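You operate a simulated robot arm through the tools that you are given. There is no shell and no other tool. Be economical: measure what you need, move in short steps, check, and stop when the job is done.

The job below is to be done with a simulated robot arm. You get a single attempt, and the scene is never put back.

Task
Shut the stopper, run cold water up to the 4 cm mark, then wet the cream cloth and soap it.
Fine: the basin by the end wall, short of the next short mark, none down the overflow; wet it in the basin, soap from the dish; tap off; cloth back on the top.
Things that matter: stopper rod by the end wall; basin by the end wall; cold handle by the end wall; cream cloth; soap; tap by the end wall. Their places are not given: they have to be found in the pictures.

It is judged by the outcome, as a careful person would: the job done as asked, and still so three seconds after it is handed in. It fails if anything else is knocked over, pushed out of place, dropped, spilled or broken. A push-on lid holds only when it is set on centred and level and pressed home; a screw cap is set on level and turned clockwise until tight. Flat cloth is picked up by pressing the open fingertips on it (5 to 10 N) and closing them slowly along it; thin cloth reads only 2 to 8 mm in the jaws.

Robot
A 7-joint arm with a two-finger parallel gripper, fixed in place. Base frame: the origin is at the foot of the arm, x ahead of it, y to its left, z up; the work surface is at about z = 88. Lengths are in cm, angles in rad, forces in N, time in s.
With the tool pointing down near the work surface it reaches from about 36 to 78 cm from the base axis. Its first joint turns from -2.897 to 2.897 rad. Payload 3.91 kg.
The tool frame sits at the grasp point between the pads (the TCP): z along the fingers, y along the line on which they close. The tips reach 3 cm beyond it. Largest opening 11 cm; finger width 2, thickness 1; the body of the gripper, 4.8 by 11.2 cm, starts 5.5 cm behind the TCP.
Orientation is told as [roll, pitch, yaw] about the base's x, y, z axes, in that order, counted from this pose: with the fingers straight down and closing along the base's y, the tool's x points along the base's -x, its y along +y and its z along -z.

Tools
- The arm moves only by the tool play_rows. Its argument "commands" is a list of rows, each a list of 7 numbers: the shift along the tool's x, y, z in mm, then the turn, a rotation vector about the tool's x, y, z in rad, then the closure, from 0 (fully open) to 1 (shut). In form: [[dx, dy, dz, wx, wy, wz, claw], ...]. A call has 1 to 20 rows; each row is the pose to reach, as a shift and turn from the pose commanded when the call began, along the tool's axes at that moment. Each row takes 0.2 s and may step no farther than 5 cm and 0.15 rad from the row before; otherwise, or with a gripper value out of range, the whole call is refused. Where a pose cannot be reached the arm comes as near as it can. A force on the tool above 90 N (or 10 N above the force at the start of the call, whichever is more), or a blocked arm, ends the call early, and 0.2 s more pass. The fingers move at their own pace (about 15.3 cm/s each) and stop on an object; they squeeze with about 32 N. The grip force told is the motor's: it shows also when the fingers shut on nothing. Time passes only in rows, and 0.2 s behind the last, so rows that repeat a pose let the fingers close. It gives the time, the measured TCP pose, the force on the tool (base axes), the opening and the grip force at its end, in the units of the frame above (readings bear some noise), and new pictures: "pictures" is both (left out), scene, wrist or none.
- Cameras (640 x 400 px; columns grow to the right, rows downward): "scene" is fixed at [22.3, -64.25, 151.17]; the picture's right is [0.89, -0.45, 0.00], its down [-0.23, -0.45, -0.86] and it looks along [0.39, 0.77, -0.51] (base axes); focal length 375 px, centre (320, 200). "wrist" rides on the gripper at [-3.6, 0, -5.7] in the tool frame; the picture's right is [0.00, -1.00, 0.00], its down [0.97, 0.00, -0.24] and it looks along [0.24, 0.00, 0.97] (tool axes); focal length 218 px, centre (320, 200).
- move_column(by): slides the trunk up (or, below 0, down) by that many cm; the arm rides with it, the base frame stays. It gives what a move gives, with no picture.
- measure_at(camera, pixels): for up to 12 pixels [column, row] of the newest picture of that camera ("zoom" is the newest enlarged one), the place [x, y, z] in the base frame of the surface seen there, good to about 0.2 cm, but the place of the scene camera against the robot may be out by one fixed shift of up to 2.5 cm in any direction. The clock stands still meanwhile.
- zoom(camera, box): a new picture of the part [left, top, right, bottom] of that camera's present view, enlarged. The clock stands still meanwhile.
- sign_off(): hands the job in; it is judged then, once.

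Go step by step. Measure first, check grasps and placings, and put right what went wrong. The budget is 80 turns and 150 pictures, counting those below and the enlarged ones. Unless the task says otherwise, let go and move clear before handing in, and close with one line.

The tools are called after "Emit:" as name(argument=value, ...) on one line, values as JSON. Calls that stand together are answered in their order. play_rows: Moves the arm, as the interface text tells. Its arguments: {"type":"object","properties":{"commands":{"type":"array"},"pictures":{"type":"string","enum":["both","scene","wrist","none"]}},"required":["commands"]} The other tools are called the same way: move_column (by) slides the trunk up or down; measure_at (camera, pixels) gives the place of the surface under pixels of a picture; zoom (camera, box) takes an enlarged picture of a part of a camera's view; sign_off () hands the job in.

At the start:

```text
time: 0.0
tool_pos: [39.2, -4.55, 120.44]
tcp_rot: [0.001, 0.002, -0.001]
force: [0.1, -1.2, -0.5]
width: 11.0
grip_force: 0.0
trunk travel left (down, up): [-57.5, 3.5]
```

scene: 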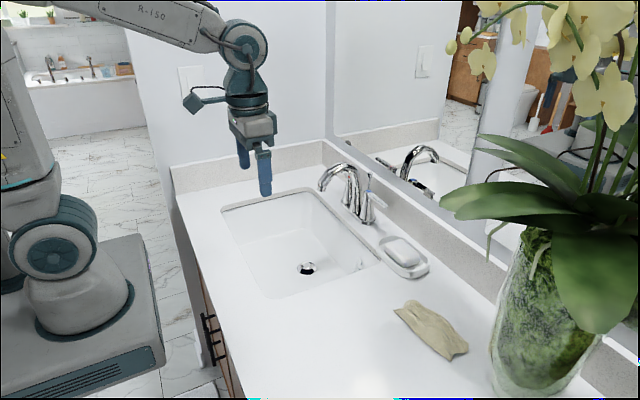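
wrist: 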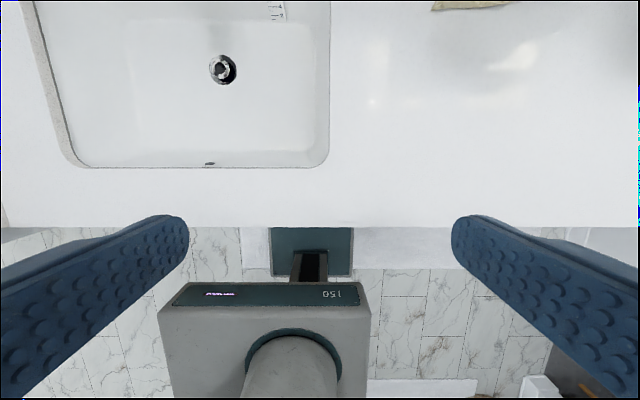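

The scene shows one basin by the end wall with its tap near (345,190), the soap dish near (403,255) and the cream cloth near (430,330). I'll enlarge these to find the handles, the stopper rod and the level marks.

Emit:
zoom(camera="scene", box=[300, 140, 440, 290])

Emit:
zoom(camera="scene", box=[210, 180, 400, 300])

Emit:
zoom(camera="wrist", box=[180, 0, 340, 100])

```text
2.67 times, centred on (370, 215) of scene
```

zoom: 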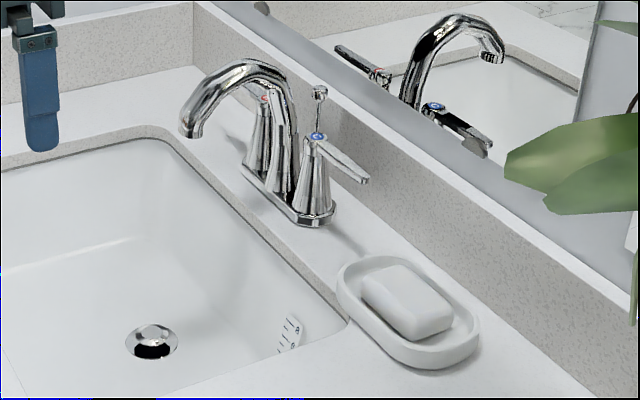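

```text
3.33 times, centred on (305, 240) of scene
```

zoom: 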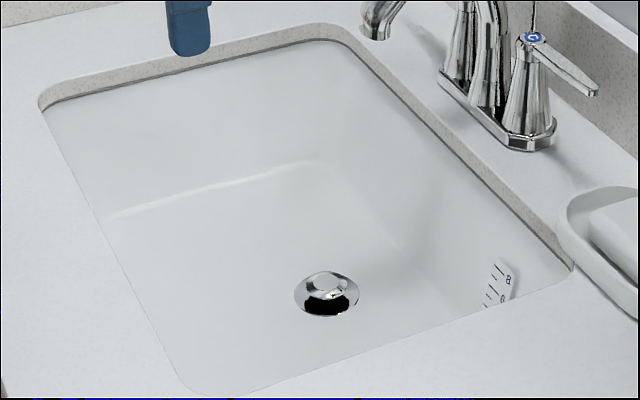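

```text
4.00 times, centred on (260, 50) of wrist
```

zoom: 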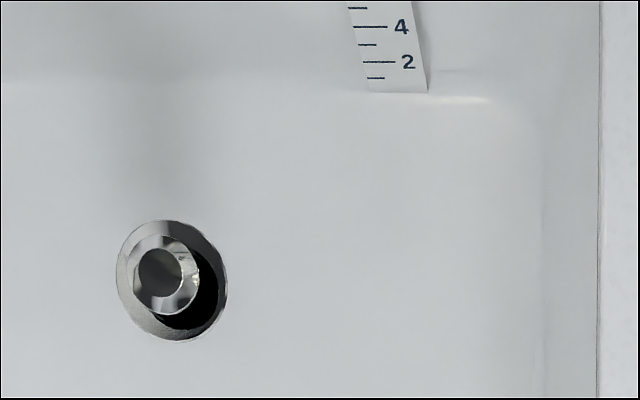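

The blue-capped cold handle is at scene (369,191) with its lever tip at (387,207). The rod knob behind the spout is at (370,174), the stopper (306,267) stands open, and the scale is long marks 2 and 4 with short marks between. I'll measure these.

Emit:
measure_at(camera="scene", pixels=[[370, 174], [386, 207], [369, 191], [321, 189], [402, 252], [306, 266], [404, 309], [464, 354], [430, 328], [343, 212], [380, 265], [368, 218]])

Emit:
measure_at(camera="wrist", pixels=[[221, 68], [282, 15], [281, 7], [330, 80], [200, 167], [60, 150], [480, 4], [200, 100], [272, 22]])

Emit:
measure_at(camera="zoom", pixels=[[372, 27], [380, 62], [375, 78], [368, 44], [157, 268]])

```text
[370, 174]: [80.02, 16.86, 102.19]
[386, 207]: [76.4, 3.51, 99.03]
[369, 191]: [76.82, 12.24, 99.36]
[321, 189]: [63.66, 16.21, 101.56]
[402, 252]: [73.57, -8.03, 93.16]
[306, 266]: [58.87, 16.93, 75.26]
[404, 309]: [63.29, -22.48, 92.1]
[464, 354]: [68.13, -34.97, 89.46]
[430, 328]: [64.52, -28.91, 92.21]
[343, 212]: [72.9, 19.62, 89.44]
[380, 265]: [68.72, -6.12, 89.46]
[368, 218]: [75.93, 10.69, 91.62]
```

```text
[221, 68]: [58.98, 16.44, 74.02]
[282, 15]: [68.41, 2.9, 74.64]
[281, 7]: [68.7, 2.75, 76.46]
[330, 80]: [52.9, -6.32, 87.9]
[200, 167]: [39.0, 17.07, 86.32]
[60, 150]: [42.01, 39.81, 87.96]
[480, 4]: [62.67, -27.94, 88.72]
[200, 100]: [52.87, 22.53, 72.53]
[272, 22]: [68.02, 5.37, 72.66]
```

```text
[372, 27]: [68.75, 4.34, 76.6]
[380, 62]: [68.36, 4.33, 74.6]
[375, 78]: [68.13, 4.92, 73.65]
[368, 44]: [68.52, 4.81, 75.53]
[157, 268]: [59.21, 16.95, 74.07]
```

Wrist readings are trustworthy: floor z≈72.6, 4 cm mark z≈76.6, counter 87.9. The scene camera seems to read about 1.4 cm high in z. I'll tilt and move the wrist camera towards the tap to locate the handle and rod accurately.

Emit:
play_rows(commands=[[-25, 25, 0, 0, -0.1, 0, 0], [-50, 50, 0, 0, -0.2, 0, 0], [-75, 75, 0, 0, -0.3, 0, 0], [-100, 100, 0, 0, -0.4, 0, 0], [-120, 125, 0, 0, -0.5, 0, 0], [-140, 145, 0, 0, -0.6, 0, 0], [-140, 145, 0, 0, -0.6, 0, 0]])

```text
time: 1.6
tool_pos: [53.23, 9.94, 120.57]
tcp_rot: [0.0, -0.601, 0.001]
force: [-0.7, 0.2, -0.8]
width: 10.99
grip_force: 0.0
trunk travel left (down, up): [-57.5, 3.5]
```

scene: 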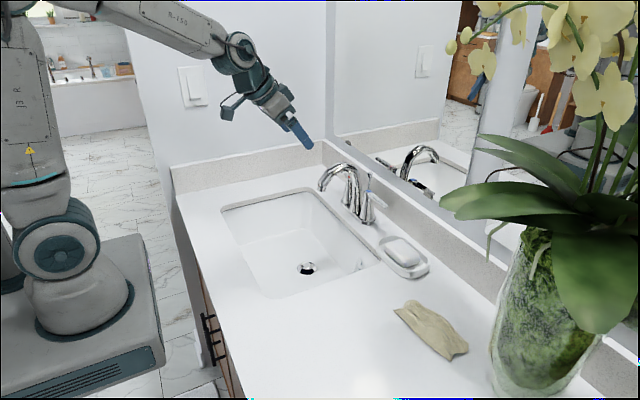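
wrist: 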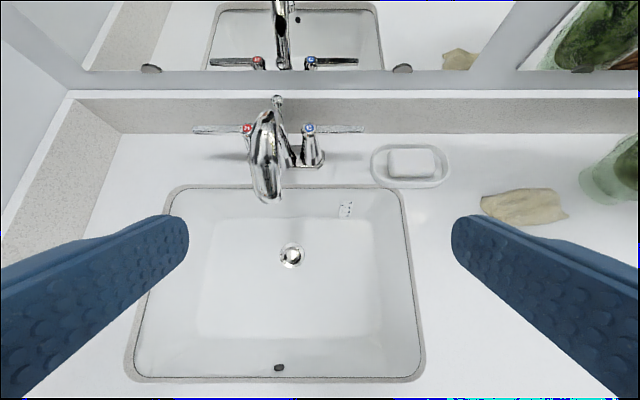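

The wrist view now shows the rod knob (277,100), the cold hub (310,127) with its lever to (363,128), the spout tip (268,198), soap (412,160) and cloth (525,205). Enlarging and measuring these.

Emit:
zoom(camera="wrist", box=[180, 75, 380, 215])

Emit:
measure_at(camera="wrist", pixels=[[277, 100], [310, 128], [362, 128], [340, 128], [268, 199], [412, 160], [412, 182], [372, 165], [447, 165], [490, 205], [560, 205], [525, 206]])

Emit:
measure_at(camera="wrist", pixels=[[436, 160], [390, 160], [412, 149], [412, 172], [340, 105], [291, 255], [520, 193], [520, 222], [300, 88], [570, 190], [279, 367], [405, 144]])

```text
2.86 times, centred on (280, 145) of wrist
```

zoom: 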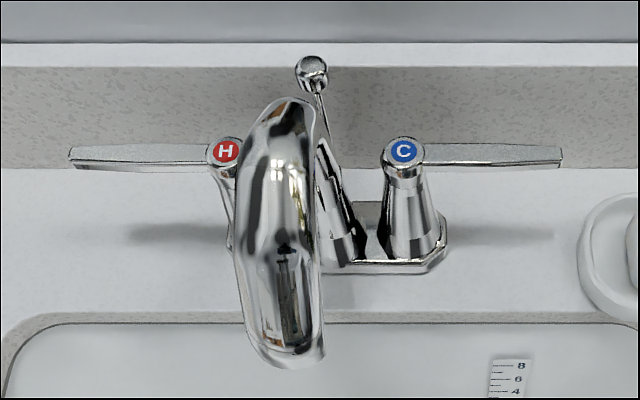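

```text
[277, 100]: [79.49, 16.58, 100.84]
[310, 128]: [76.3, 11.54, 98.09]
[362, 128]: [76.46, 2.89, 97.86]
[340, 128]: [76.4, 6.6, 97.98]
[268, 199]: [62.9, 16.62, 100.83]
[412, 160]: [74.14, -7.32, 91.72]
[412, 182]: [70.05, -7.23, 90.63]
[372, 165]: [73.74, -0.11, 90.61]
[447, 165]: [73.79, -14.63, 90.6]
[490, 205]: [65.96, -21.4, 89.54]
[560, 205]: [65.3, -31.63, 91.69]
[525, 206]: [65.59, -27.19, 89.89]
```

```text
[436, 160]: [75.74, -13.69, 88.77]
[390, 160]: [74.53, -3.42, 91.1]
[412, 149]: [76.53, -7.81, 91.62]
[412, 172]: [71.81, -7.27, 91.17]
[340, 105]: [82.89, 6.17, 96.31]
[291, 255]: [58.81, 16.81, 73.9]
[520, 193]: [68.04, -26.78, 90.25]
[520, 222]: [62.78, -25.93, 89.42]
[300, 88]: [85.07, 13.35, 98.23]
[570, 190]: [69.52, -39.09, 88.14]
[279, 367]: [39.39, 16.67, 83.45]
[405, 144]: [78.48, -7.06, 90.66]
```

Positions are clear: knob ≈ (79.5,16.6,100.8), cold hub (76.3,11.5,98.1) with the lever along −y to y≈2.7, and the spout outlet x≈63. I need the spout's arch height and the mirror plane before reaching over to the knob.

Emit:
measure_at(camera="zoom", pixels=[[290, 105], [285, 140], [285, 200], [280, 300], [308, 115], [312, 75], [320, 95], [325, 130], [340, 200], [225, 150], [120, 155], [320, 20]])

Emit:
measure_at(camera="zoom", pixels=[[299, 74], [326, 74], [312, 60], [312, 86], [560, 157], [480, 147], [480, 163], [404, 150], [319, 110], [340, 175], [280, 360], [100, 20]])

```text
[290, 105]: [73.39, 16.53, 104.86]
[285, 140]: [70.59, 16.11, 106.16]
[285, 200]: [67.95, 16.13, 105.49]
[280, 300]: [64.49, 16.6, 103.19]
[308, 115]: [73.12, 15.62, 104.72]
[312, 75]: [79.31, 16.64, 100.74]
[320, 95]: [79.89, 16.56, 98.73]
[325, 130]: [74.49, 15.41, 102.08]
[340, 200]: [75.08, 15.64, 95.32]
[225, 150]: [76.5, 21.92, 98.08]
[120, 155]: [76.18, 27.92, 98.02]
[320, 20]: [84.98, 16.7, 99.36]
```

```text
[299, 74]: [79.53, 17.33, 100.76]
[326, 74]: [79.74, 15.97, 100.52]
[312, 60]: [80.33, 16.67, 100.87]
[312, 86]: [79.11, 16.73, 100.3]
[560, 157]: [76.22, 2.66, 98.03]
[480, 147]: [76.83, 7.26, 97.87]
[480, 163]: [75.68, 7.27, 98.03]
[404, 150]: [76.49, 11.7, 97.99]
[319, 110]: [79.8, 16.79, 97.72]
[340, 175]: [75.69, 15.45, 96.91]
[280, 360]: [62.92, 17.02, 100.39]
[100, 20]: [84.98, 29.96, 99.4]
```

The knob ball is centred about (79.7,16.65,100.4), 1.4 cm across. The spout's arch peaks at z≈106 and the mirror is at x=85, so a nearly vertical tool can drop behind the arch. I'll move above the knob with fingers part closed.

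Emit:
play_rows(commands=[[-19, 8.4, 28.9, 0, 0.0375, 0, 0.3], [-38, 16.8, 57.8, 0, 0.075, 0, 0.6], [-57, 25.2, 86.7, 0, 0.1125, 0, 0.6], [-76, 33.5, 115.6, 0, 0.15, 0, 0.6], [-95, 42, 144.5, 0, 0.1875, 0, 0.6], [-114, 50.3, 173.4, 0, 0.225, 0, 0.6], [-133, 58.7, 202.3, 0, 0.2625, 0, 0.6], [-152, 67, 231.3, 0, 0.3, 0, 0.6], [-152, 67, 231.3, 0, 0.3, 0, 0.6]])

```text
time: 3.6
tool_pos: [78.66, 16.67, 109.95]
tcp_rot: [-0.001, -0.298, 0.0]
force: [-0.4, -0.3, -0.2]
width: 4.42
grip_force: 0.0
trunk travel left (down, up): [-57.5, 3.5]
```

scene: 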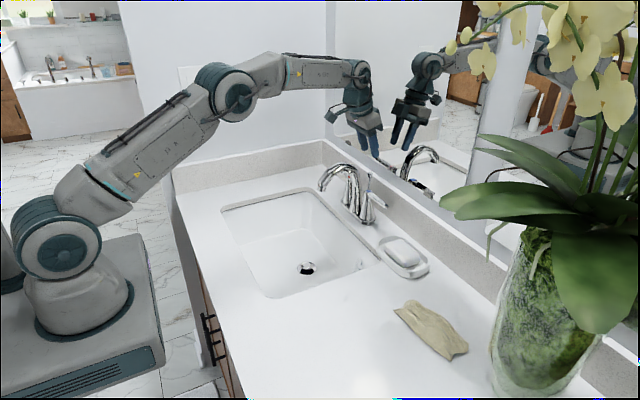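
wrist: 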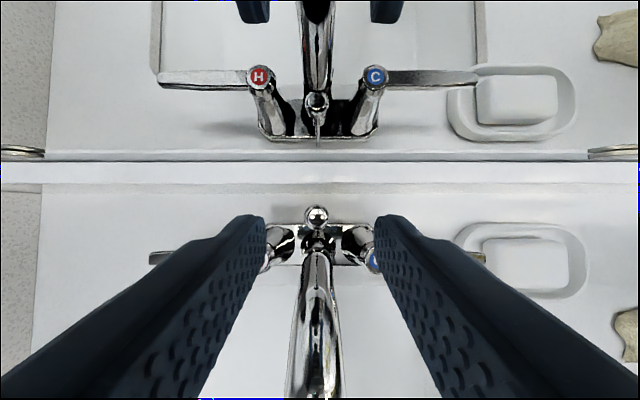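

It arrived, and the knob at (317,215) lies between the fingers. I'll re-measure the knob and the backsplash from here.

Emit:
measure_at(camera="wrist", pixels=[[317, 212], [310, 215], [326, 216], [317, 222], [317, 192]])

```text
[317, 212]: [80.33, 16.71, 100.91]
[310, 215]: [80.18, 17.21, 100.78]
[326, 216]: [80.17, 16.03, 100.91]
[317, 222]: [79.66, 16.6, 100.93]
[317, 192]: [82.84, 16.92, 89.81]
```

Knob centre refined to (80.0,16.65,100.4). I'll descend so the pads straddle it and close.

Emit:
play_rows(commands=[[5, 0, 25, 0, 0, 0, 0.6], [10, 0, 50, 0, 0, 0, 0.6], [15.4, 0, 75.3, 0, 0, 0, 0.6], [15.4, 0, 75.3, 0, 0, 0, 0.6], [15.4, 0, 75.3, 0, 0, 0, 0.8], [15.4, 0, 75.3, 0, 0, 0, 0.9], [15.4, 0, 75.3, 0, 0, 0, 1], [15.4, 0, 75.3, 0, 0, 0, 1]])

```text
time: 5.4
tool_pos: [79.51, 16.89, 102.43]
tcp_rot: [0.002, -0.301, -0.001]
force: [1.7, 11.4, 0.1]
width: 1.82
grip_force: 45.1
trunk travel left (down, up): [-57.5, 3.5]
```

scene: 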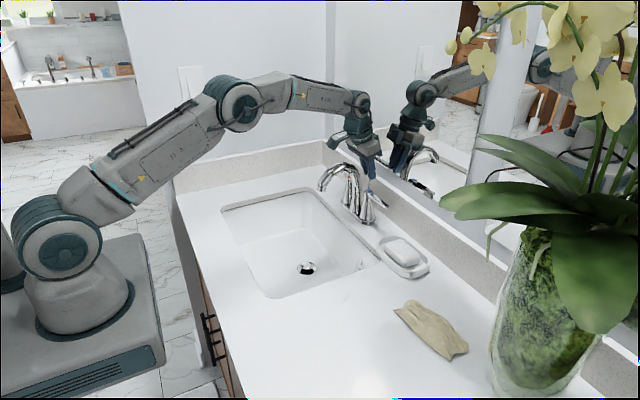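
wrist: 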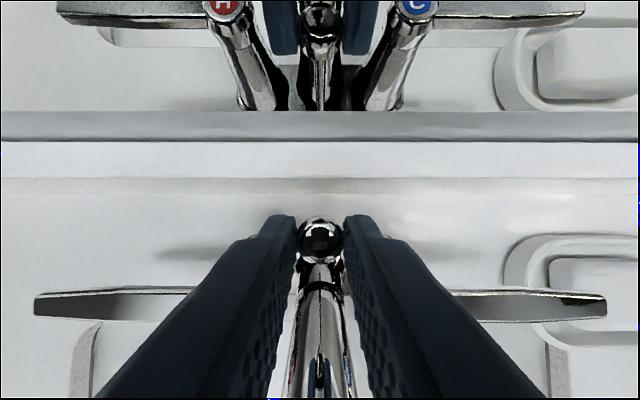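

The fingers hold the ball (width 1.82, grip 45 N). Pulling up about 1.5 cm gently while watching the stopper and the force.

Emit:
play_rows(commands=[[-1.5, 0, -4.8, 0, 0, 0, 1], [-3, 0, -9.6, 0, 0, 0, 1], [-4.4, 0, -14.3, 0, 0, 0, 1], [-4.4, 0, -14.3, 0, 0, 0, 1]])

Emit:
zoom(camera="scene", box=[250, 140, 410, 290])

```text
time: 6.4
tool_pos: [79.5, 16.87, 103.73]
tcp_rot: [-0.001, -0.299, 0.003]
force: [-10.3, 15.8, -2.0]
width: 1.86
grip_force: 44.9
trunk travel left (down, up): [-57.5, 3.5]
```

scene: 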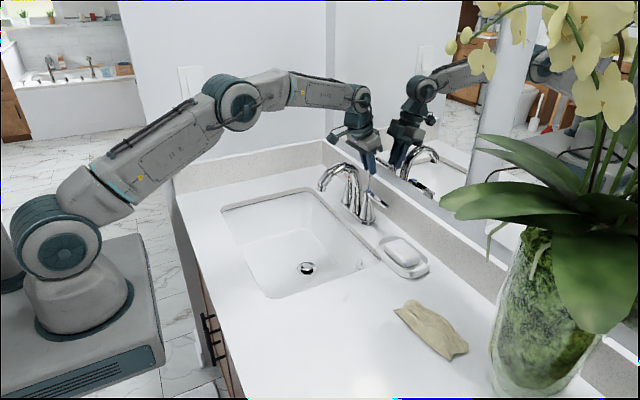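
wrist: 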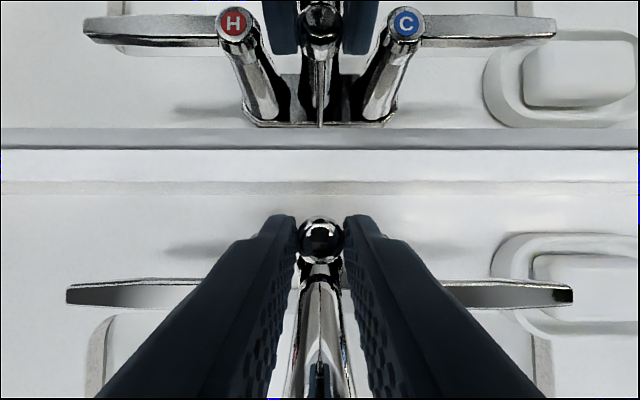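

```text
2.67 times, centred on (330, 215) of scene
```

zoom: 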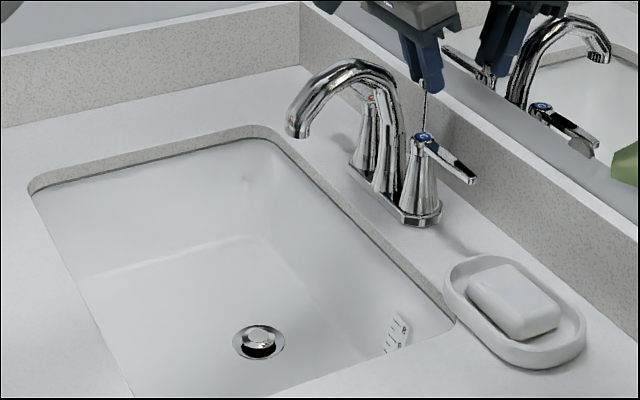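

The rod rises with the gripper at low vertical force, and the stopper seems to be settling. I'll continue up.

Emit:
play_rows(commands=[[-2, 0, -4.6, 0, 0, 0, 1], [-3.9, 0, -9.2, 0, 0, 0, 1], [-5.4, 0, -14, 0, 0, 0, 1], [-6.9, 0, -18.8, 0, 0, 0, 1], [-6.9, 0, -18.8, 0, 0, 0, 1]])

Emit:
zoom(camera="scene", box=[270, 240, 340, 290])

```text
time: 7.6
tool_pos: [79.84, 16.87, 105.71]
tcp_rot: [-0.003, -0.296, 0.002]
force: [-8.5, 16.1, -24.0]
width: 1.76
grip_force: 44.6
trunk travel left (down, up): [-57.5, 3.5]
```

scene: 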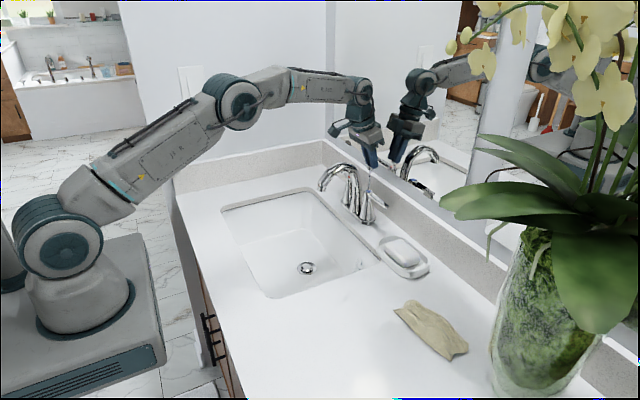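
wrist: 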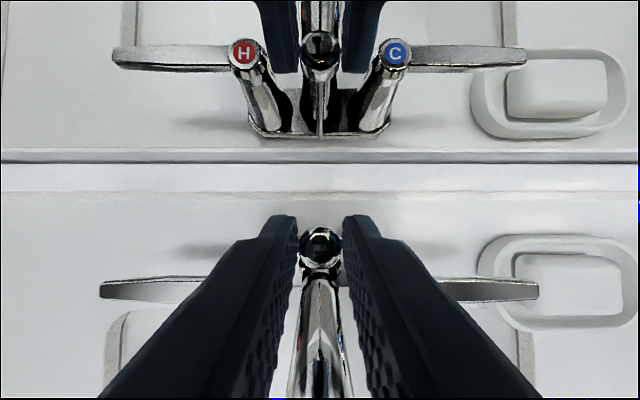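

```text
8.00 times, centred on (305, 265) of scene
```

zoom: 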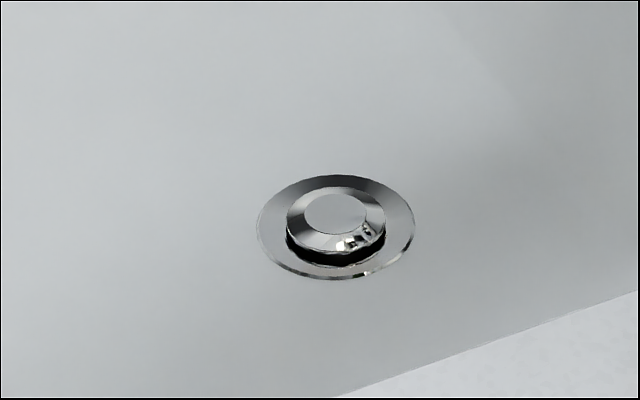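

The vertical load is now 24 N and the stopper is nearly seated, with a dark sliver under it at zoom (345,258). I'll pull a little further.

Emit:
play_rows(commands=[[-1, 0, -3, 0, 0, 0, 1], [-2, 0, -6, 0, 0, 0, 1], [-2, 0, -6, 0, 0, 0, 1], [-2, 0, -6, 0, 0, 0, 1]], pictures="wrist")

Emit:
zoom(camera="scene", box=[270, 240, 340, 290])

```text
time: 8.6
tool_pos: [79.8, 16.65, 106.81]
tcp_rot: [0.0, -0.302, 0.002]
force: [0.3, -0.1, -0.4]
width: 0.01
grip_force: 38.4
trunk travel left (down, up): [-57.5, 3.5]
```

wrist: 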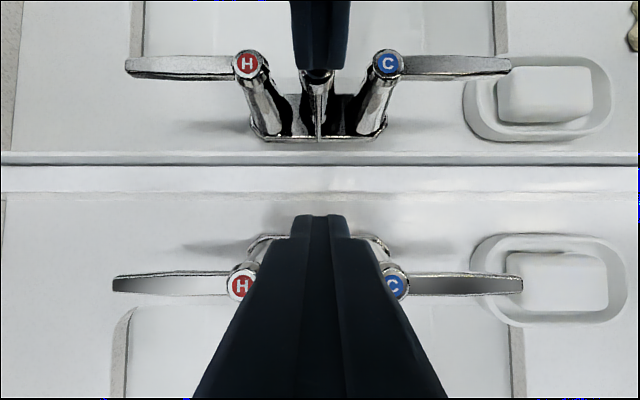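

```text
8.00 times, centred on (305, 265) of scene
```

zoom: 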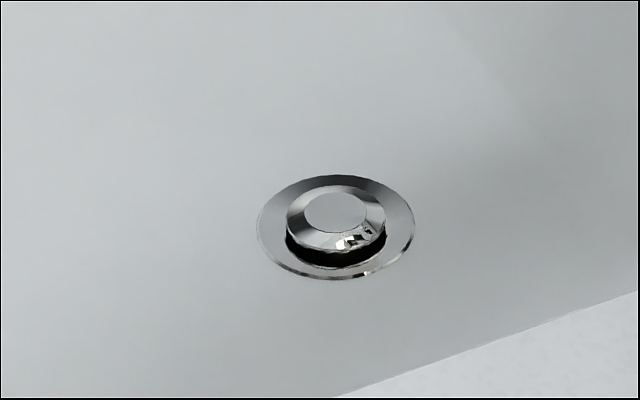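

The ball slipped out: jaws shut, load gone. The stopper still isn't fully seated, so I'll rise, reopen and look at the knob.

Emit:
play_rows(commands=[[-6, 0, -19, 0, 0, 0, 1], [-9, 0, -28, 0, 0, 0, 0.6], [-9, 0, -28, 0, 0, 0, 0.6], [-9, 0, -28, 0, 0, 0, 0.6]], pictures="wrist")

Emit:
zoom(camera="wrist", box=[280, 180, 360, 230])

Emit:
zoom(camera="scene", box=[270, 240, 340, 290])

```text
time: 9.6
tool_pos: [79.66, 16.71, 109.48]
tcp_rot: [-0.001, -0.3, 0.0]
force: [0.2, -0.6, -0.6]
width: 4.38
grip_force: 0.0
trunk travel left (down, up): [-57.5, 3.5]
```

wrist: 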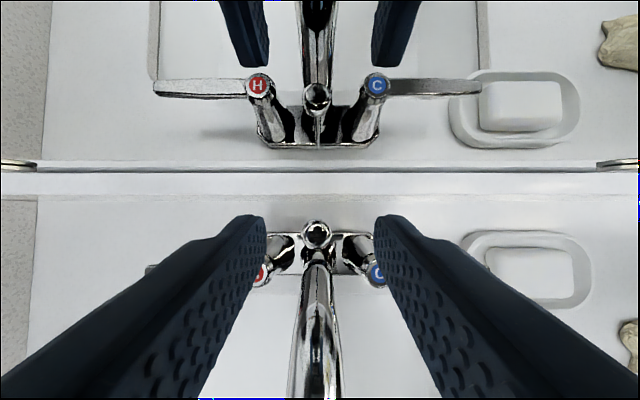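

```text
8.00 times, centred on (320, 205) of wrist
```

zoom: 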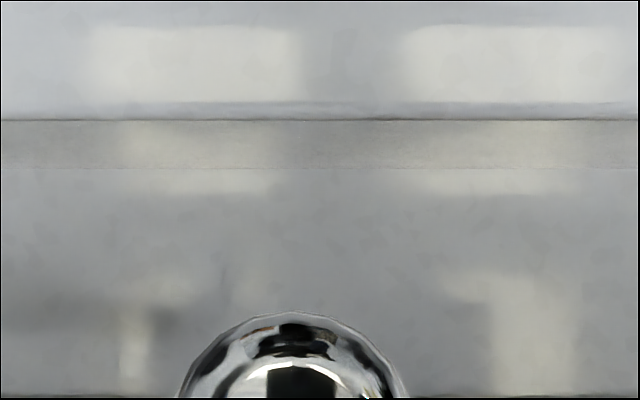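

```text
8.00 times, centred on (305, 265) of scene
```

zoom: 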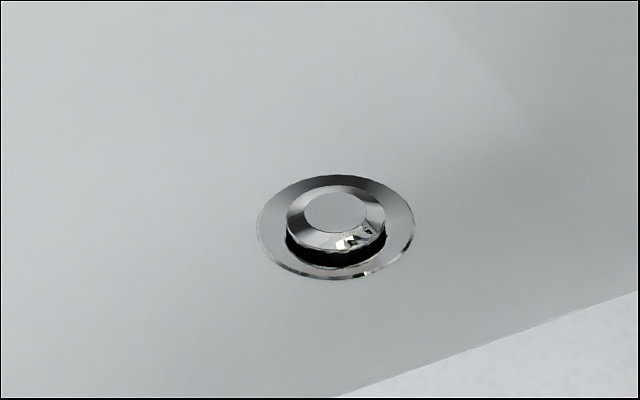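

Measuring the ball's new height and the stopper cap against its ring.

Emit:
measure_at(camera="wrist", pixels=[[317, 236], [317, 230], [309, 236], [325, 236], [317, 244]])

Emit:
measure_at(camera="zoom", pixels=[[335, 210], [300, 205], [270, 240], [405, 220], [335, 275], [335, 258], [200, 300]])

```text
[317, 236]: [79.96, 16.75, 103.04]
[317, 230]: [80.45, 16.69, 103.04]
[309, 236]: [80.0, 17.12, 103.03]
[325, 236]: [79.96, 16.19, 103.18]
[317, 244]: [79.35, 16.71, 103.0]
```

```text
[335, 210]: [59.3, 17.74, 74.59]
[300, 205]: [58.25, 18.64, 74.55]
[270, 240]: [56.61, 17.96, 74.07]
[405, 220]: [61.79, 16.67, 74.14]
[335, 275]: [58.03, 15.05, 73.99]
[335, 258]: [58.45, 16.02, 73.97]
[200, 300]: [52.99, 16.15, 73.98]
```

The rod is up 2.1 cm (ball centre now z≈102.4), but the cap still sits 0.5 cm proud with a gap. I'll regrip deeper, with the ball at pad centre, and pull to the end of travel.

Emit:
play_rows(commands=[[6, 0, 23, 0, 0, 0, 0.6], [12, 0, 46, 0, 0, 0, 0.6], [18.3, -0.5, 67.6, 0, 0, 0, 0.6], [18.3, -0.5, 67.6, 0, 0, 0, 0.75], [18.3, -0.5, 67.6, 0, 0, 0, 0.9], [18.3, -0.5, 67.6, 0, 0, 0, 1], [18.3, -0.5, 67.6, 0, 0, 0, 1]], pictures="wrist")

```text
time: 11.2
tool_pos: [80.06, 16.87, 102.33]
tcp_rot: [0.0, -0.3, 0.0]
force: [1.1, 5.0, 0.0]
width: 1.82
grip_force: 44.8
trunk travel left (down, up): [-57.5, 3.5]
```

wrist: 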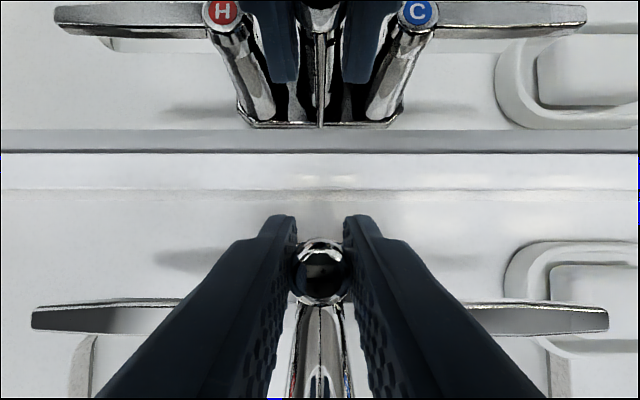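

Good deep grip on the ball. Pulling up slowly.

Emit:
play_rows(commands=[[-0.9, 0, -2.9, 0, 0, 0, 1], [-1.8, 0, -5.7, 0, 0, 0, 1], [-2.4, 0, -7.6, 0, 0, 0, 1], [-3, 0, -9.6, 0, 0, 0, 1], [-3, 0, -9.6, 0, 0, 0, 1]], pictures="wrist")

Emit:
zoom(camera="scene", box=[270, 240, 340, 290])

```text
time: 12.4
tool_pos: [80.01, 16.91, 102.64]
tcp_rot: [-0.004, -0.29, 0.003]
force: [-2.7, 7.2, -33.9]
width: 1.88
grip_force: 45.1
trunk travel left (down, up): [-57.5, 3.5]
```

wrist: 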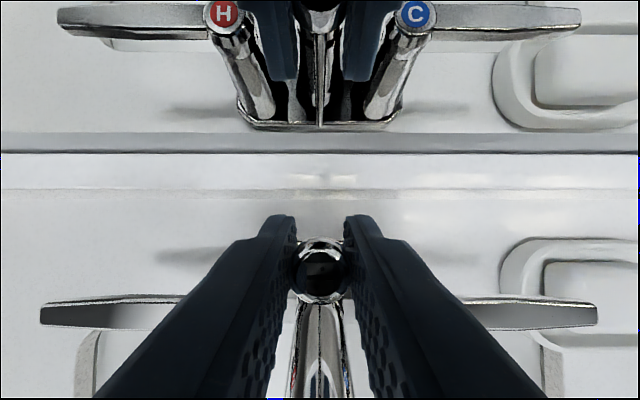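

```text
8.00 times, centred on (305, 265) of scene
```

zoom: 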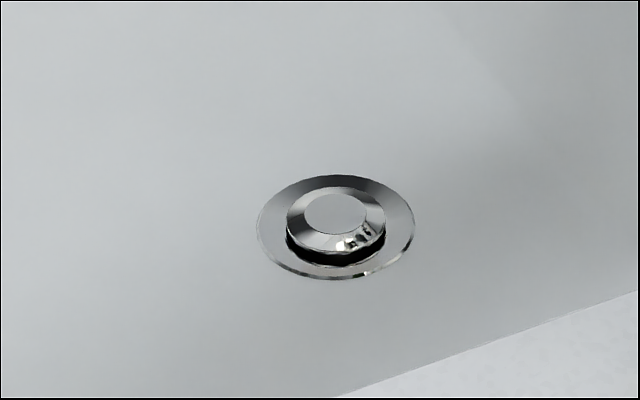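

The rod is hard against its end stop (34 N, arm lagging), so the stopper is down and the dark ring looks like its seal. I'll ease the load, release and back off upwards, then check.

Emit:
play_rows(commands=[[-1.8, 0, -5.0, 0, 0, 0, 1], [-1.2, 0, -4.0, 0, 0, 0, 1], [-1.2, 0, -4.0, 0, 0, 0, 0.9], [-1.2, 0, -4.0, 0, 0, 0, 0.75], [-1.2, 0, -4.0, 0, 0, 0, 0.6], [-7, 0, -25, 0, 0, 0, 0.6], [-15, 0, -50, 0, 0, 0, 0.6], [-22, 0, -72, 0, 0, 0, 0.6], [-22, 0, -72, 0, 0, 0, 0.6]], pictures="wrist")

Emit:
zoom(camera="scene", box=[270, 240, 340, 290])

Emit:
measure_at(camera="wrist", pixels=[[317, 236], [317, 240], [317, 230], [317, 245]])

```text
time: 14.4
tool_pos: [80.06, 16.81, 111.01]
tcp_rot: [0.0, -0.3, 0.0]
force: [0.2, -0.2, -1.0]
width: 4.41
grip_force: 0.1
trunk travel left (down, up): [-57.5, 3.5]
```

wrist: 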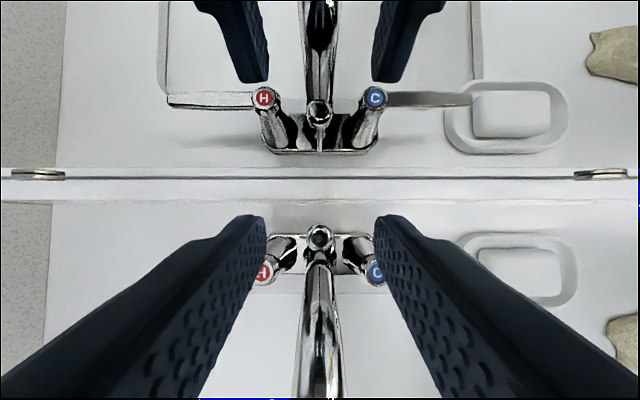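

```text
8.00 times, centred on (305, 265) of scene
```

zoom: 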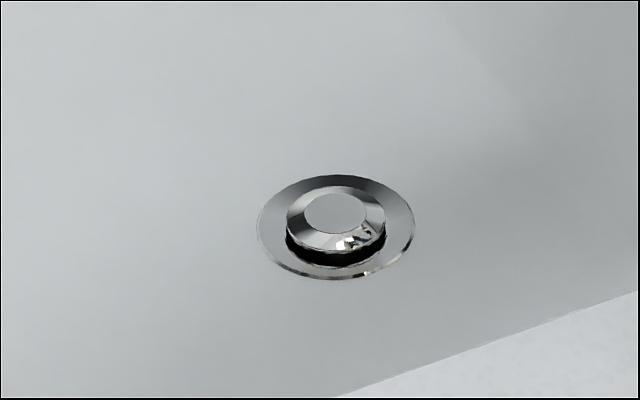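

```text
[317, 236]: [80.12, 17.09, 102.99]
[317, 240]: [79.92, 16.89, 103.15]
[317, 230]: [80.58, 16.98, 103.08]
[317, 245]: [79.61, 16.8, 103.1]
```

The knob stays up at z≈103.1 and the stopper is down. Next I'll go behind the cold lever (rear edge x≈76.8, y 3–11), fingers shut and tool vertical, so I can push it towards the front.

Emit:
play_rows(commands=[[2, -31, 1, 0, 0.075, 0, 1], [4, -62, 2, 0, 0.15, 0, 1], [5, -93, 2.5, 0, 0.225, 0, 1], [7, -123, 3, 0, 0.3, 0, 1], [7, -123, 3, 0, 0.3, 0, 1]], pictures="wrist")

```text
time: 15.6
tool_pos: [76.98, 3.76, 110.32]
tcp_rot: [-0.003, 0.0, -0.001]
force: [0.2, 0.1, -0.2]
width: 0.0
grip_force: 31.6
out of reach, approached as far as the arm can: row 3, 4, 5
trunk travel left (down, up): [-57.5, 3.5]
```

wrist: 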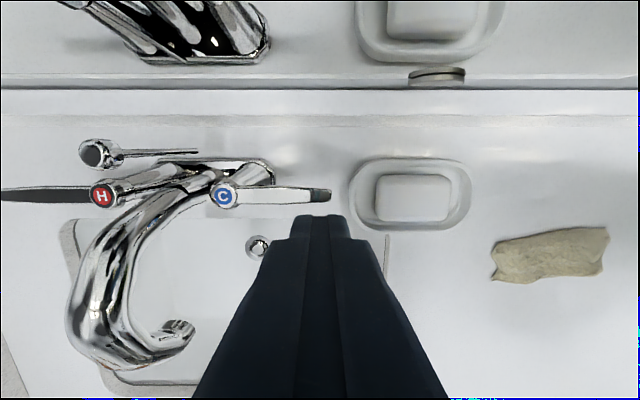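

Vertical is out of reach back there, so I'll keep the 0.3 rad forward tilt and come down behind the lever with 1 cm clearance.

Emit:
play_rows(commands=[[-5, 3, 0, 0, -0.1, 0, 1], [-10, 5, 0, 0, -0.2, 0, 1], [-14.2, 7.5, 0, 0, -0.3, 0, 1], [-14.2, 7.5, 30, 0, -0.3, 0, 1], [-14.2, 7.5, 60, 0, -0.3, 0, 1], [-14.2, 7.5, 85, 0, -0.3, 0, 1], [-14.2, 7.5, 108, 0, -0.3, 0, 1], [-14.2, 7.5, 108, 0, -0.3, 0, 1]])

```text
time: 17.3
tool_pos: [81.87, 4.8, 100.82]
tcp_rot: [0.008, -0.309, -0.002]
force: [-41.5, 6.8, 54.8]
width: 0.01
grip_force: 31.9
out of reach, approached as far as the arm can: row 1, 2, 3, 4, 5, 6, 7, 8
trunk travel left (down, up): [-57.5, 3.5]
stopped in row 8: the arm was blocked; the commanded pose is now the measured one
```

scene: 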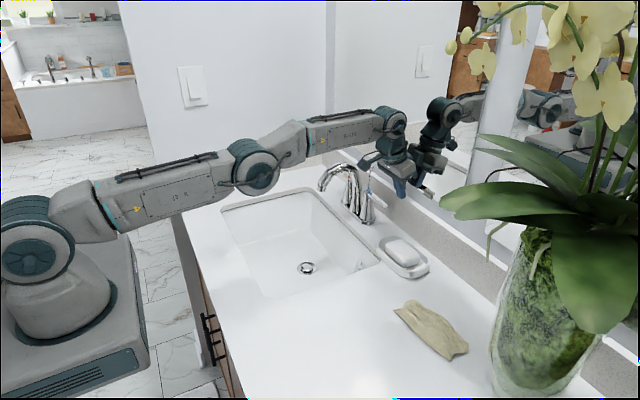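
wrist: 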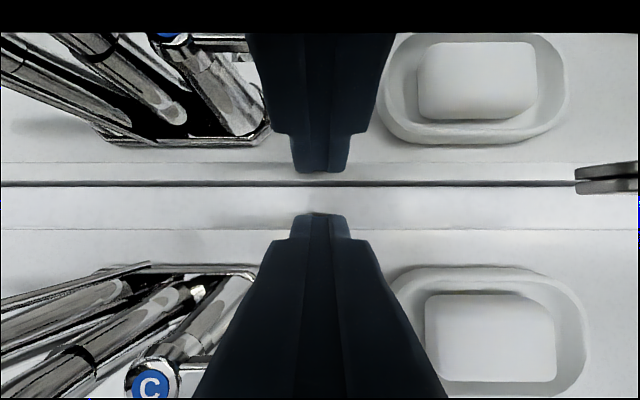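

The commanded pose had run ahead of the measured one, so the fingertip pressed the backsplash top at x≈82.8. Nothing has moved. I'll ease off, shift forward and lower beside the lever.

Emit:
play_rows(commands=[[2.8, 0, -11.3, 0, 0, 0, 1], [15, 0, -15, 0, 0, 0, 1], [27.6, 0, -19, 0, 0, 0, 1], [27.6, 0, -19, 0, 0, 0, 1]])

```text
time: 17.8
tool_pos: [81.8, 4.84, 100.77]
tcp_rot: [0.01, -0.313, -0.001]
force: [-19.6, 12.7, 74.6]
width: 0.01
grip_force: 31.7
out of reach, approached as far as the arm can: row 2
trunk travel left (down, up): [-57.5, 3.5]
stopped in row 2: the arm was blocked; the commanded pose is now the measured one
```

scene: 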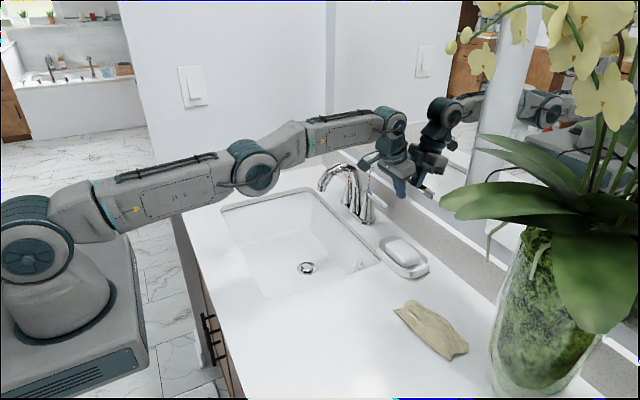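
wrist: 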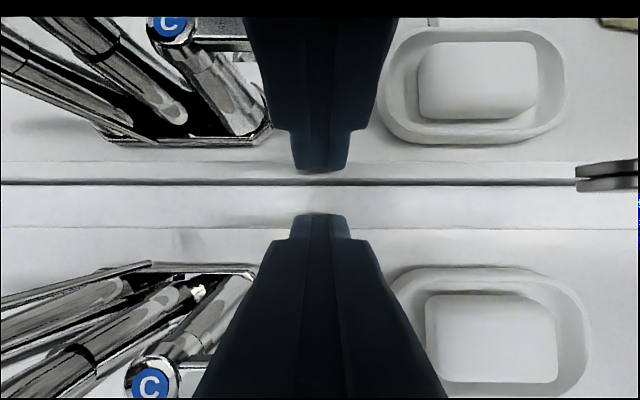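

The arm is nearly straight and still pressed on the splash (74 N up). I'll raise the trunk 3 cm to lift it straight off.

Emit:
move_column(by=3)

```text
time: 18.7
tool_pos: [81.57, 4.78, 100.73]
tcp_rot: [0.012, -0.259, -0.001]
force: [-32.0, 19.4, 59.6]
width: 0.0
grip_force: 31.8
trunk travel left (down, up): [-60.5, 0.5]
stopped: the force on the tool passed its limit (the readings are from after the stop); the commanded pose is now the measured one
```

The trunk rose but the tip is still pressed. I'll pull back and up in one clear step.

Emit:
play_rows(commands=[[11.6, 0, -34, 0, 0, 0, 1], [21, 0, -36, 0, 0, 0, 1], [21, 0, -36, 0, 0, 0, 1]])

```text
time: 19.5
tool_pos: [81.17, 3.95, 101.78]
tcp_rot: [0.002, -0.234, -0.01]
force: [-0.1, 0.6, -0.2]
width: 0.0
grip_force: 31.9
trunk travel left (down, up): [-60.5, 0.5]
```

scene: 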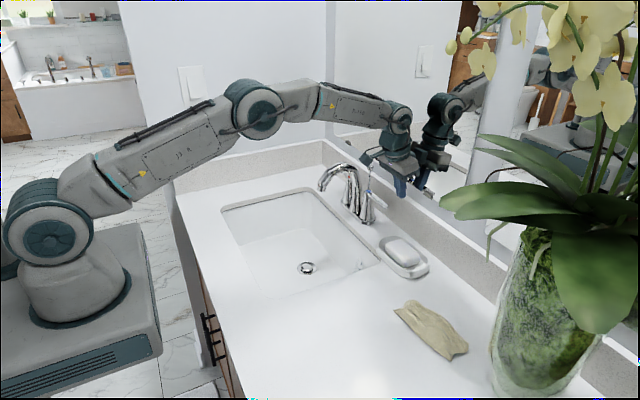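
wrist: 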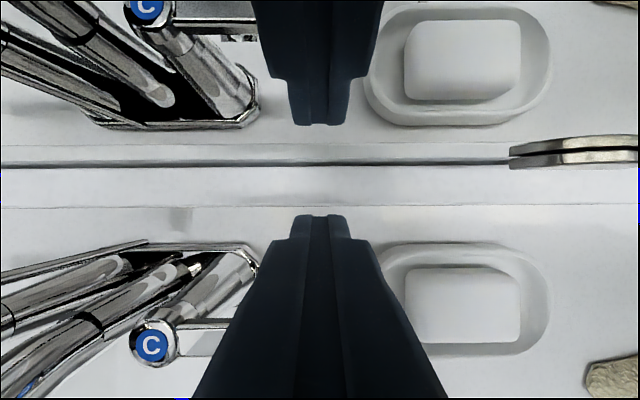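

Free now, zero force, and everything is in place. Moving to just behind the lever and lowering.

Emit:
play_rows(commands=[[13, 2, -3, 0, 0, 0, 1], [26, 5, -6, 0, 0, 0, 1], [26, 5, -6, 0, 0, 0, 1], [29, 5, 6, 0, 0, 0, 1], [31.8, 5, 17, 0, 0, 0, 1], [31.8, 5, 17, 0, 0, 0, 1]])

```text
time: 20.9
tool_pos: [78.29, 4.57, 99.15]
tcp_rot: [0.003, -0.231, -0.006]
force: [-0.1, 0.6, 1.0]
width: 0.0
grip_force: 31.2
trunk travel left (down, up): [-60.5, 0.5]
```

scene: 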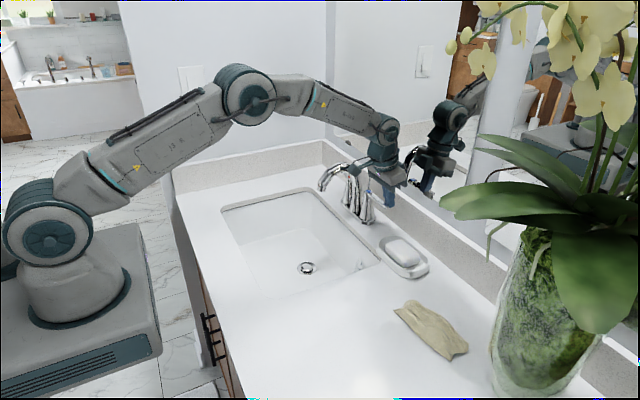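
wrist: 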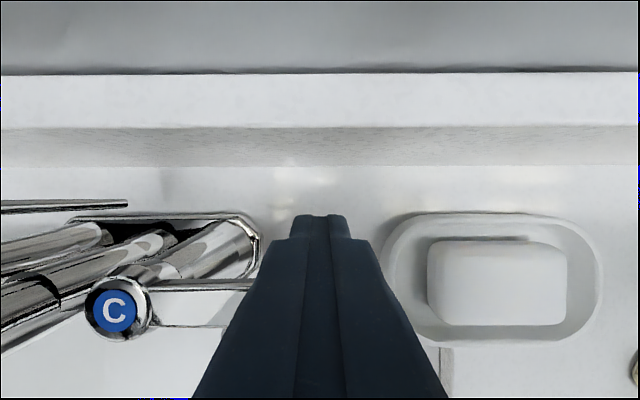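

The fingers stand behind the lever with the force near zero. I'll push it forward in an arc to about 30° and look for water.

Emit:
play_rows(commands=[[10, 0, -2.4, 0, 0, 0, 1], [20, 0, -4.8, 0, 0, 0, 1], [31, 0, -7.3, 0, 0, 0, 1], [41, 1, -9.7, 0, 0, 0, 1], [41, 1, -9.7, 0, 0, 0, 1]])

Emit:
zoom(camera="scene", box=[250, 140, 410, 290])

```text
time: 22.1
tool_pos: [74.17, 4.98, 99.44]
tcp_rot: [0.003, -0.231, -0.004]
force: [1.5, 0.0, -0.5]
width: 0.0
grip_force: 32.2
trunk travel left (down, up): [-60.5, 0.5]
```

scene: 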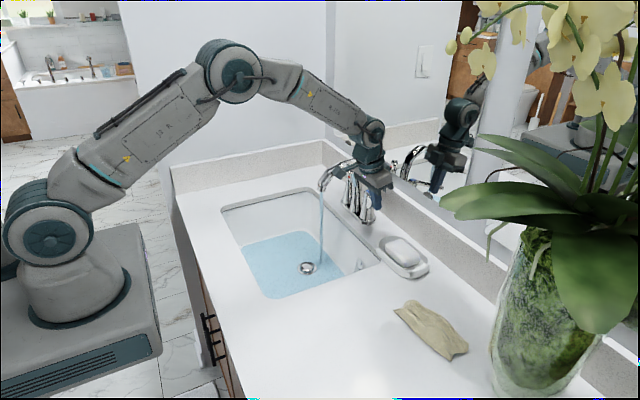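
wrist: 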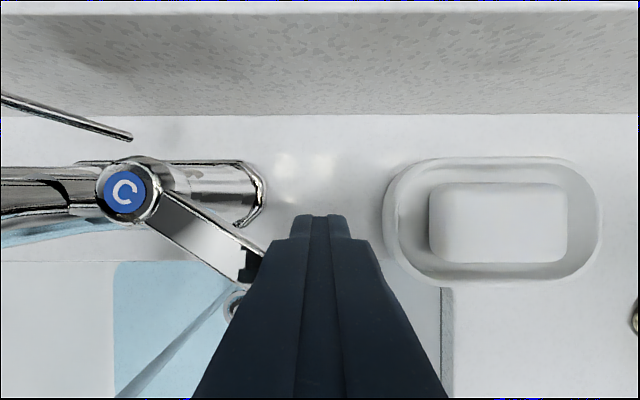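

```text
2.67 times, centred on (330, 215) of scene
```

zoom: 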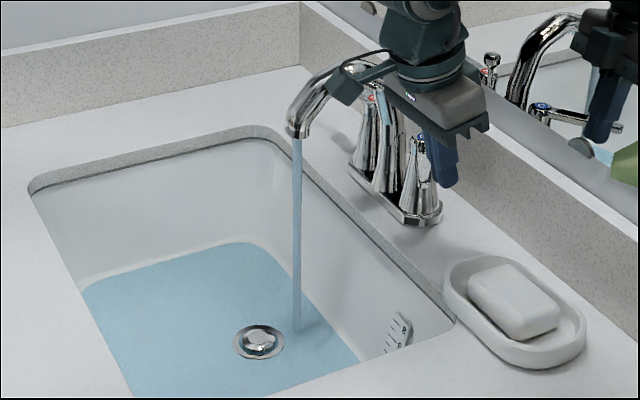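

Cold water runs, and the lever is about 32° forward. While it fills I'll carry the fingers over the lever to its front side, ready to push it shut, and watch the rate.

Emit:
play_rows(commands=[[-8.3, 0, -35, 0, 0, 0, 1], [10, 12, -39, 0, 0, 0, 1], [28.6, 25, -43.8, 0, 0, 0, 1], [33, 25, -25, 0, 0, 0, 1], [37.4, 25, -6.9, 0, 0, 0, 1], [37.4, 25, -6.9, 0, 0, 0, 1]])

Emit:
zoom(camera="scene", box=[330, 230, 400, 280])

```text
time: 23.5
tool_pos: [70.42, 7.41, 99.16]
tcp_rot: [0.004, -0.23, -0.006]
force: [0.1, -0.3, 0.3]
width: 0.01
grip_force: 31.3
trunk travel left (down, up): [-60.5, 0.5]
```

scene: 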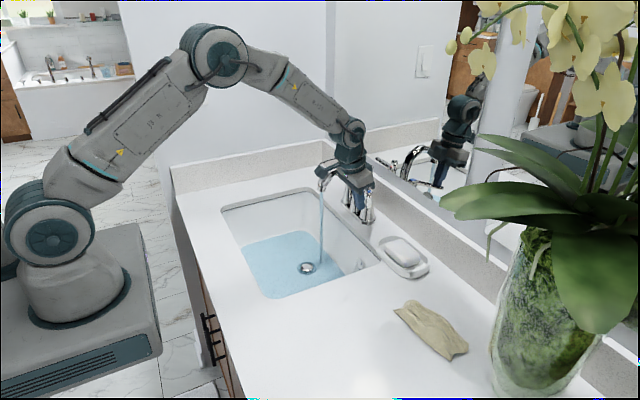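
wrist: 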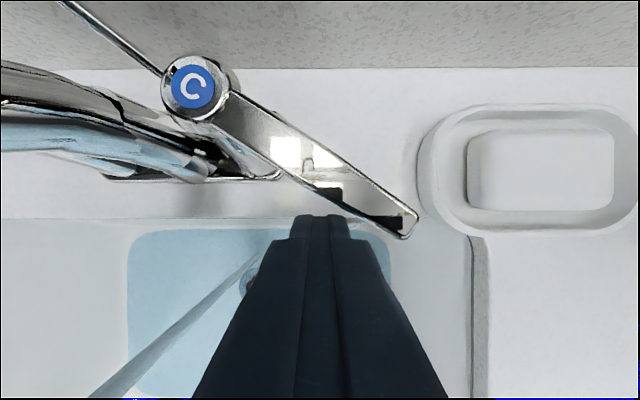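

```text
8.00 times, centred on (365, 255) of scene
```

zoom: 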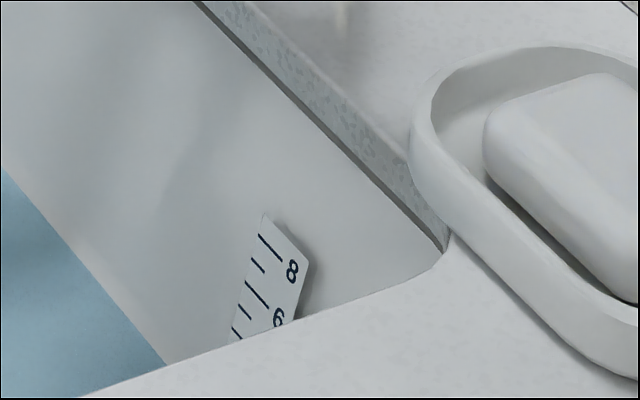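

In front of the lever, the scale's 4 mark is hidden from the scene camera. I'll test whether the water surface itself can be measured.

Emit:
measure_at(camera="scene", pixels=[[270, 260], [290, 285], [260, 275], [300, 240], [240, 200], [390, 310]])

Emit:
measure_at(camera="wrist", pixels=[[160, 300], [200, 250], [375, 260], [145, 250], [550, 300]])

```text
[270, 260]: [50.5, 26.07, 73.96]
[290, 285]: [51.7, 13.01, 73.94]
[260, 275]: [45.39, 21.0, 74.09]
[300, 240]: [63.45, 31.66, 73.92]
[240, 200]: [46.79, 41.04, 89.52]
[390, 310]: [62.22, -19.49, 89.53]
```

```text
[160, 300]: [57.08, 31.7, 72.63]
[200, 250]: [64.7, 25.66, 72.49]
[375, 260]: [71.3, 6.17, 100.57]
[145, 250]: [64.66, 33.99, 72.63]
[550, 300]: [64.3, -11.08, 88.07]
```

Readings equal the floor, so either the water is still a film or it's transparent to the measure. I'll let it run 2 s and measure again.

Emit:
play_rows(commands=[[0, 0, 0, 0, 0, 0, 1], [0, 0, 0, 0, 0, 0, 1], [0, 0, 0, 0, 0, 0, 1], [0, 0, 0, 0, 0, 0, 1], [0, 0, 0, 0, 0, 0, 1], [0, 0, 0, 0, 0, 0, 1], [0, 0, 0, 0, 0, 0, 1], [0, 0, 0, 0, 0, 0, 1], [0, 0, 0, 0, 0, 0, 1], [0, 0, 0, 0, 0, 0, 1]], pictures="scene")

Emit:
measure_at(camera="scene", pixels=[[270, 260], [290, 285], [260, 275], [300, 240], [355, 272]])

```text
time: 25.7
tool_pos: [70.56, 7.44, 99.17]
tcp_rot: [0.004, -0.231, -0.004]
force: [-0.4, -0.7, -0.3]
width: 0.0
grip_force: 32.0
trunk travel left (down, up): [-60.5, 0.5]
```

scene: 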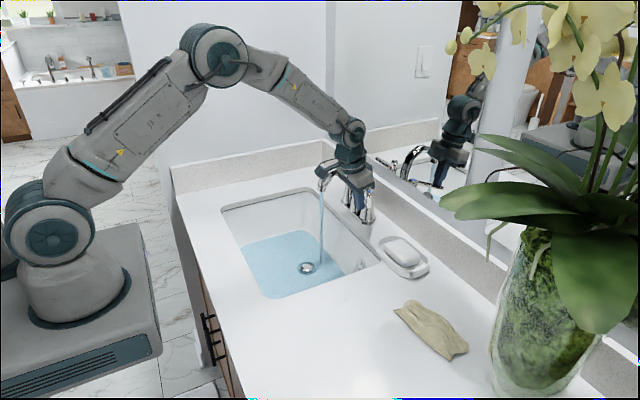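

```text
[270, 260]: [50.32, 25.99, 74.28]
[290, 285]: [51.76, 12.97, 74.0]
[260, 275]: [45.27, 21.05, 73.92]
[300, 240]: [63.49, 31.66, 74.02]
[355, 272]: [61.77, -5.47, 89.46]
```

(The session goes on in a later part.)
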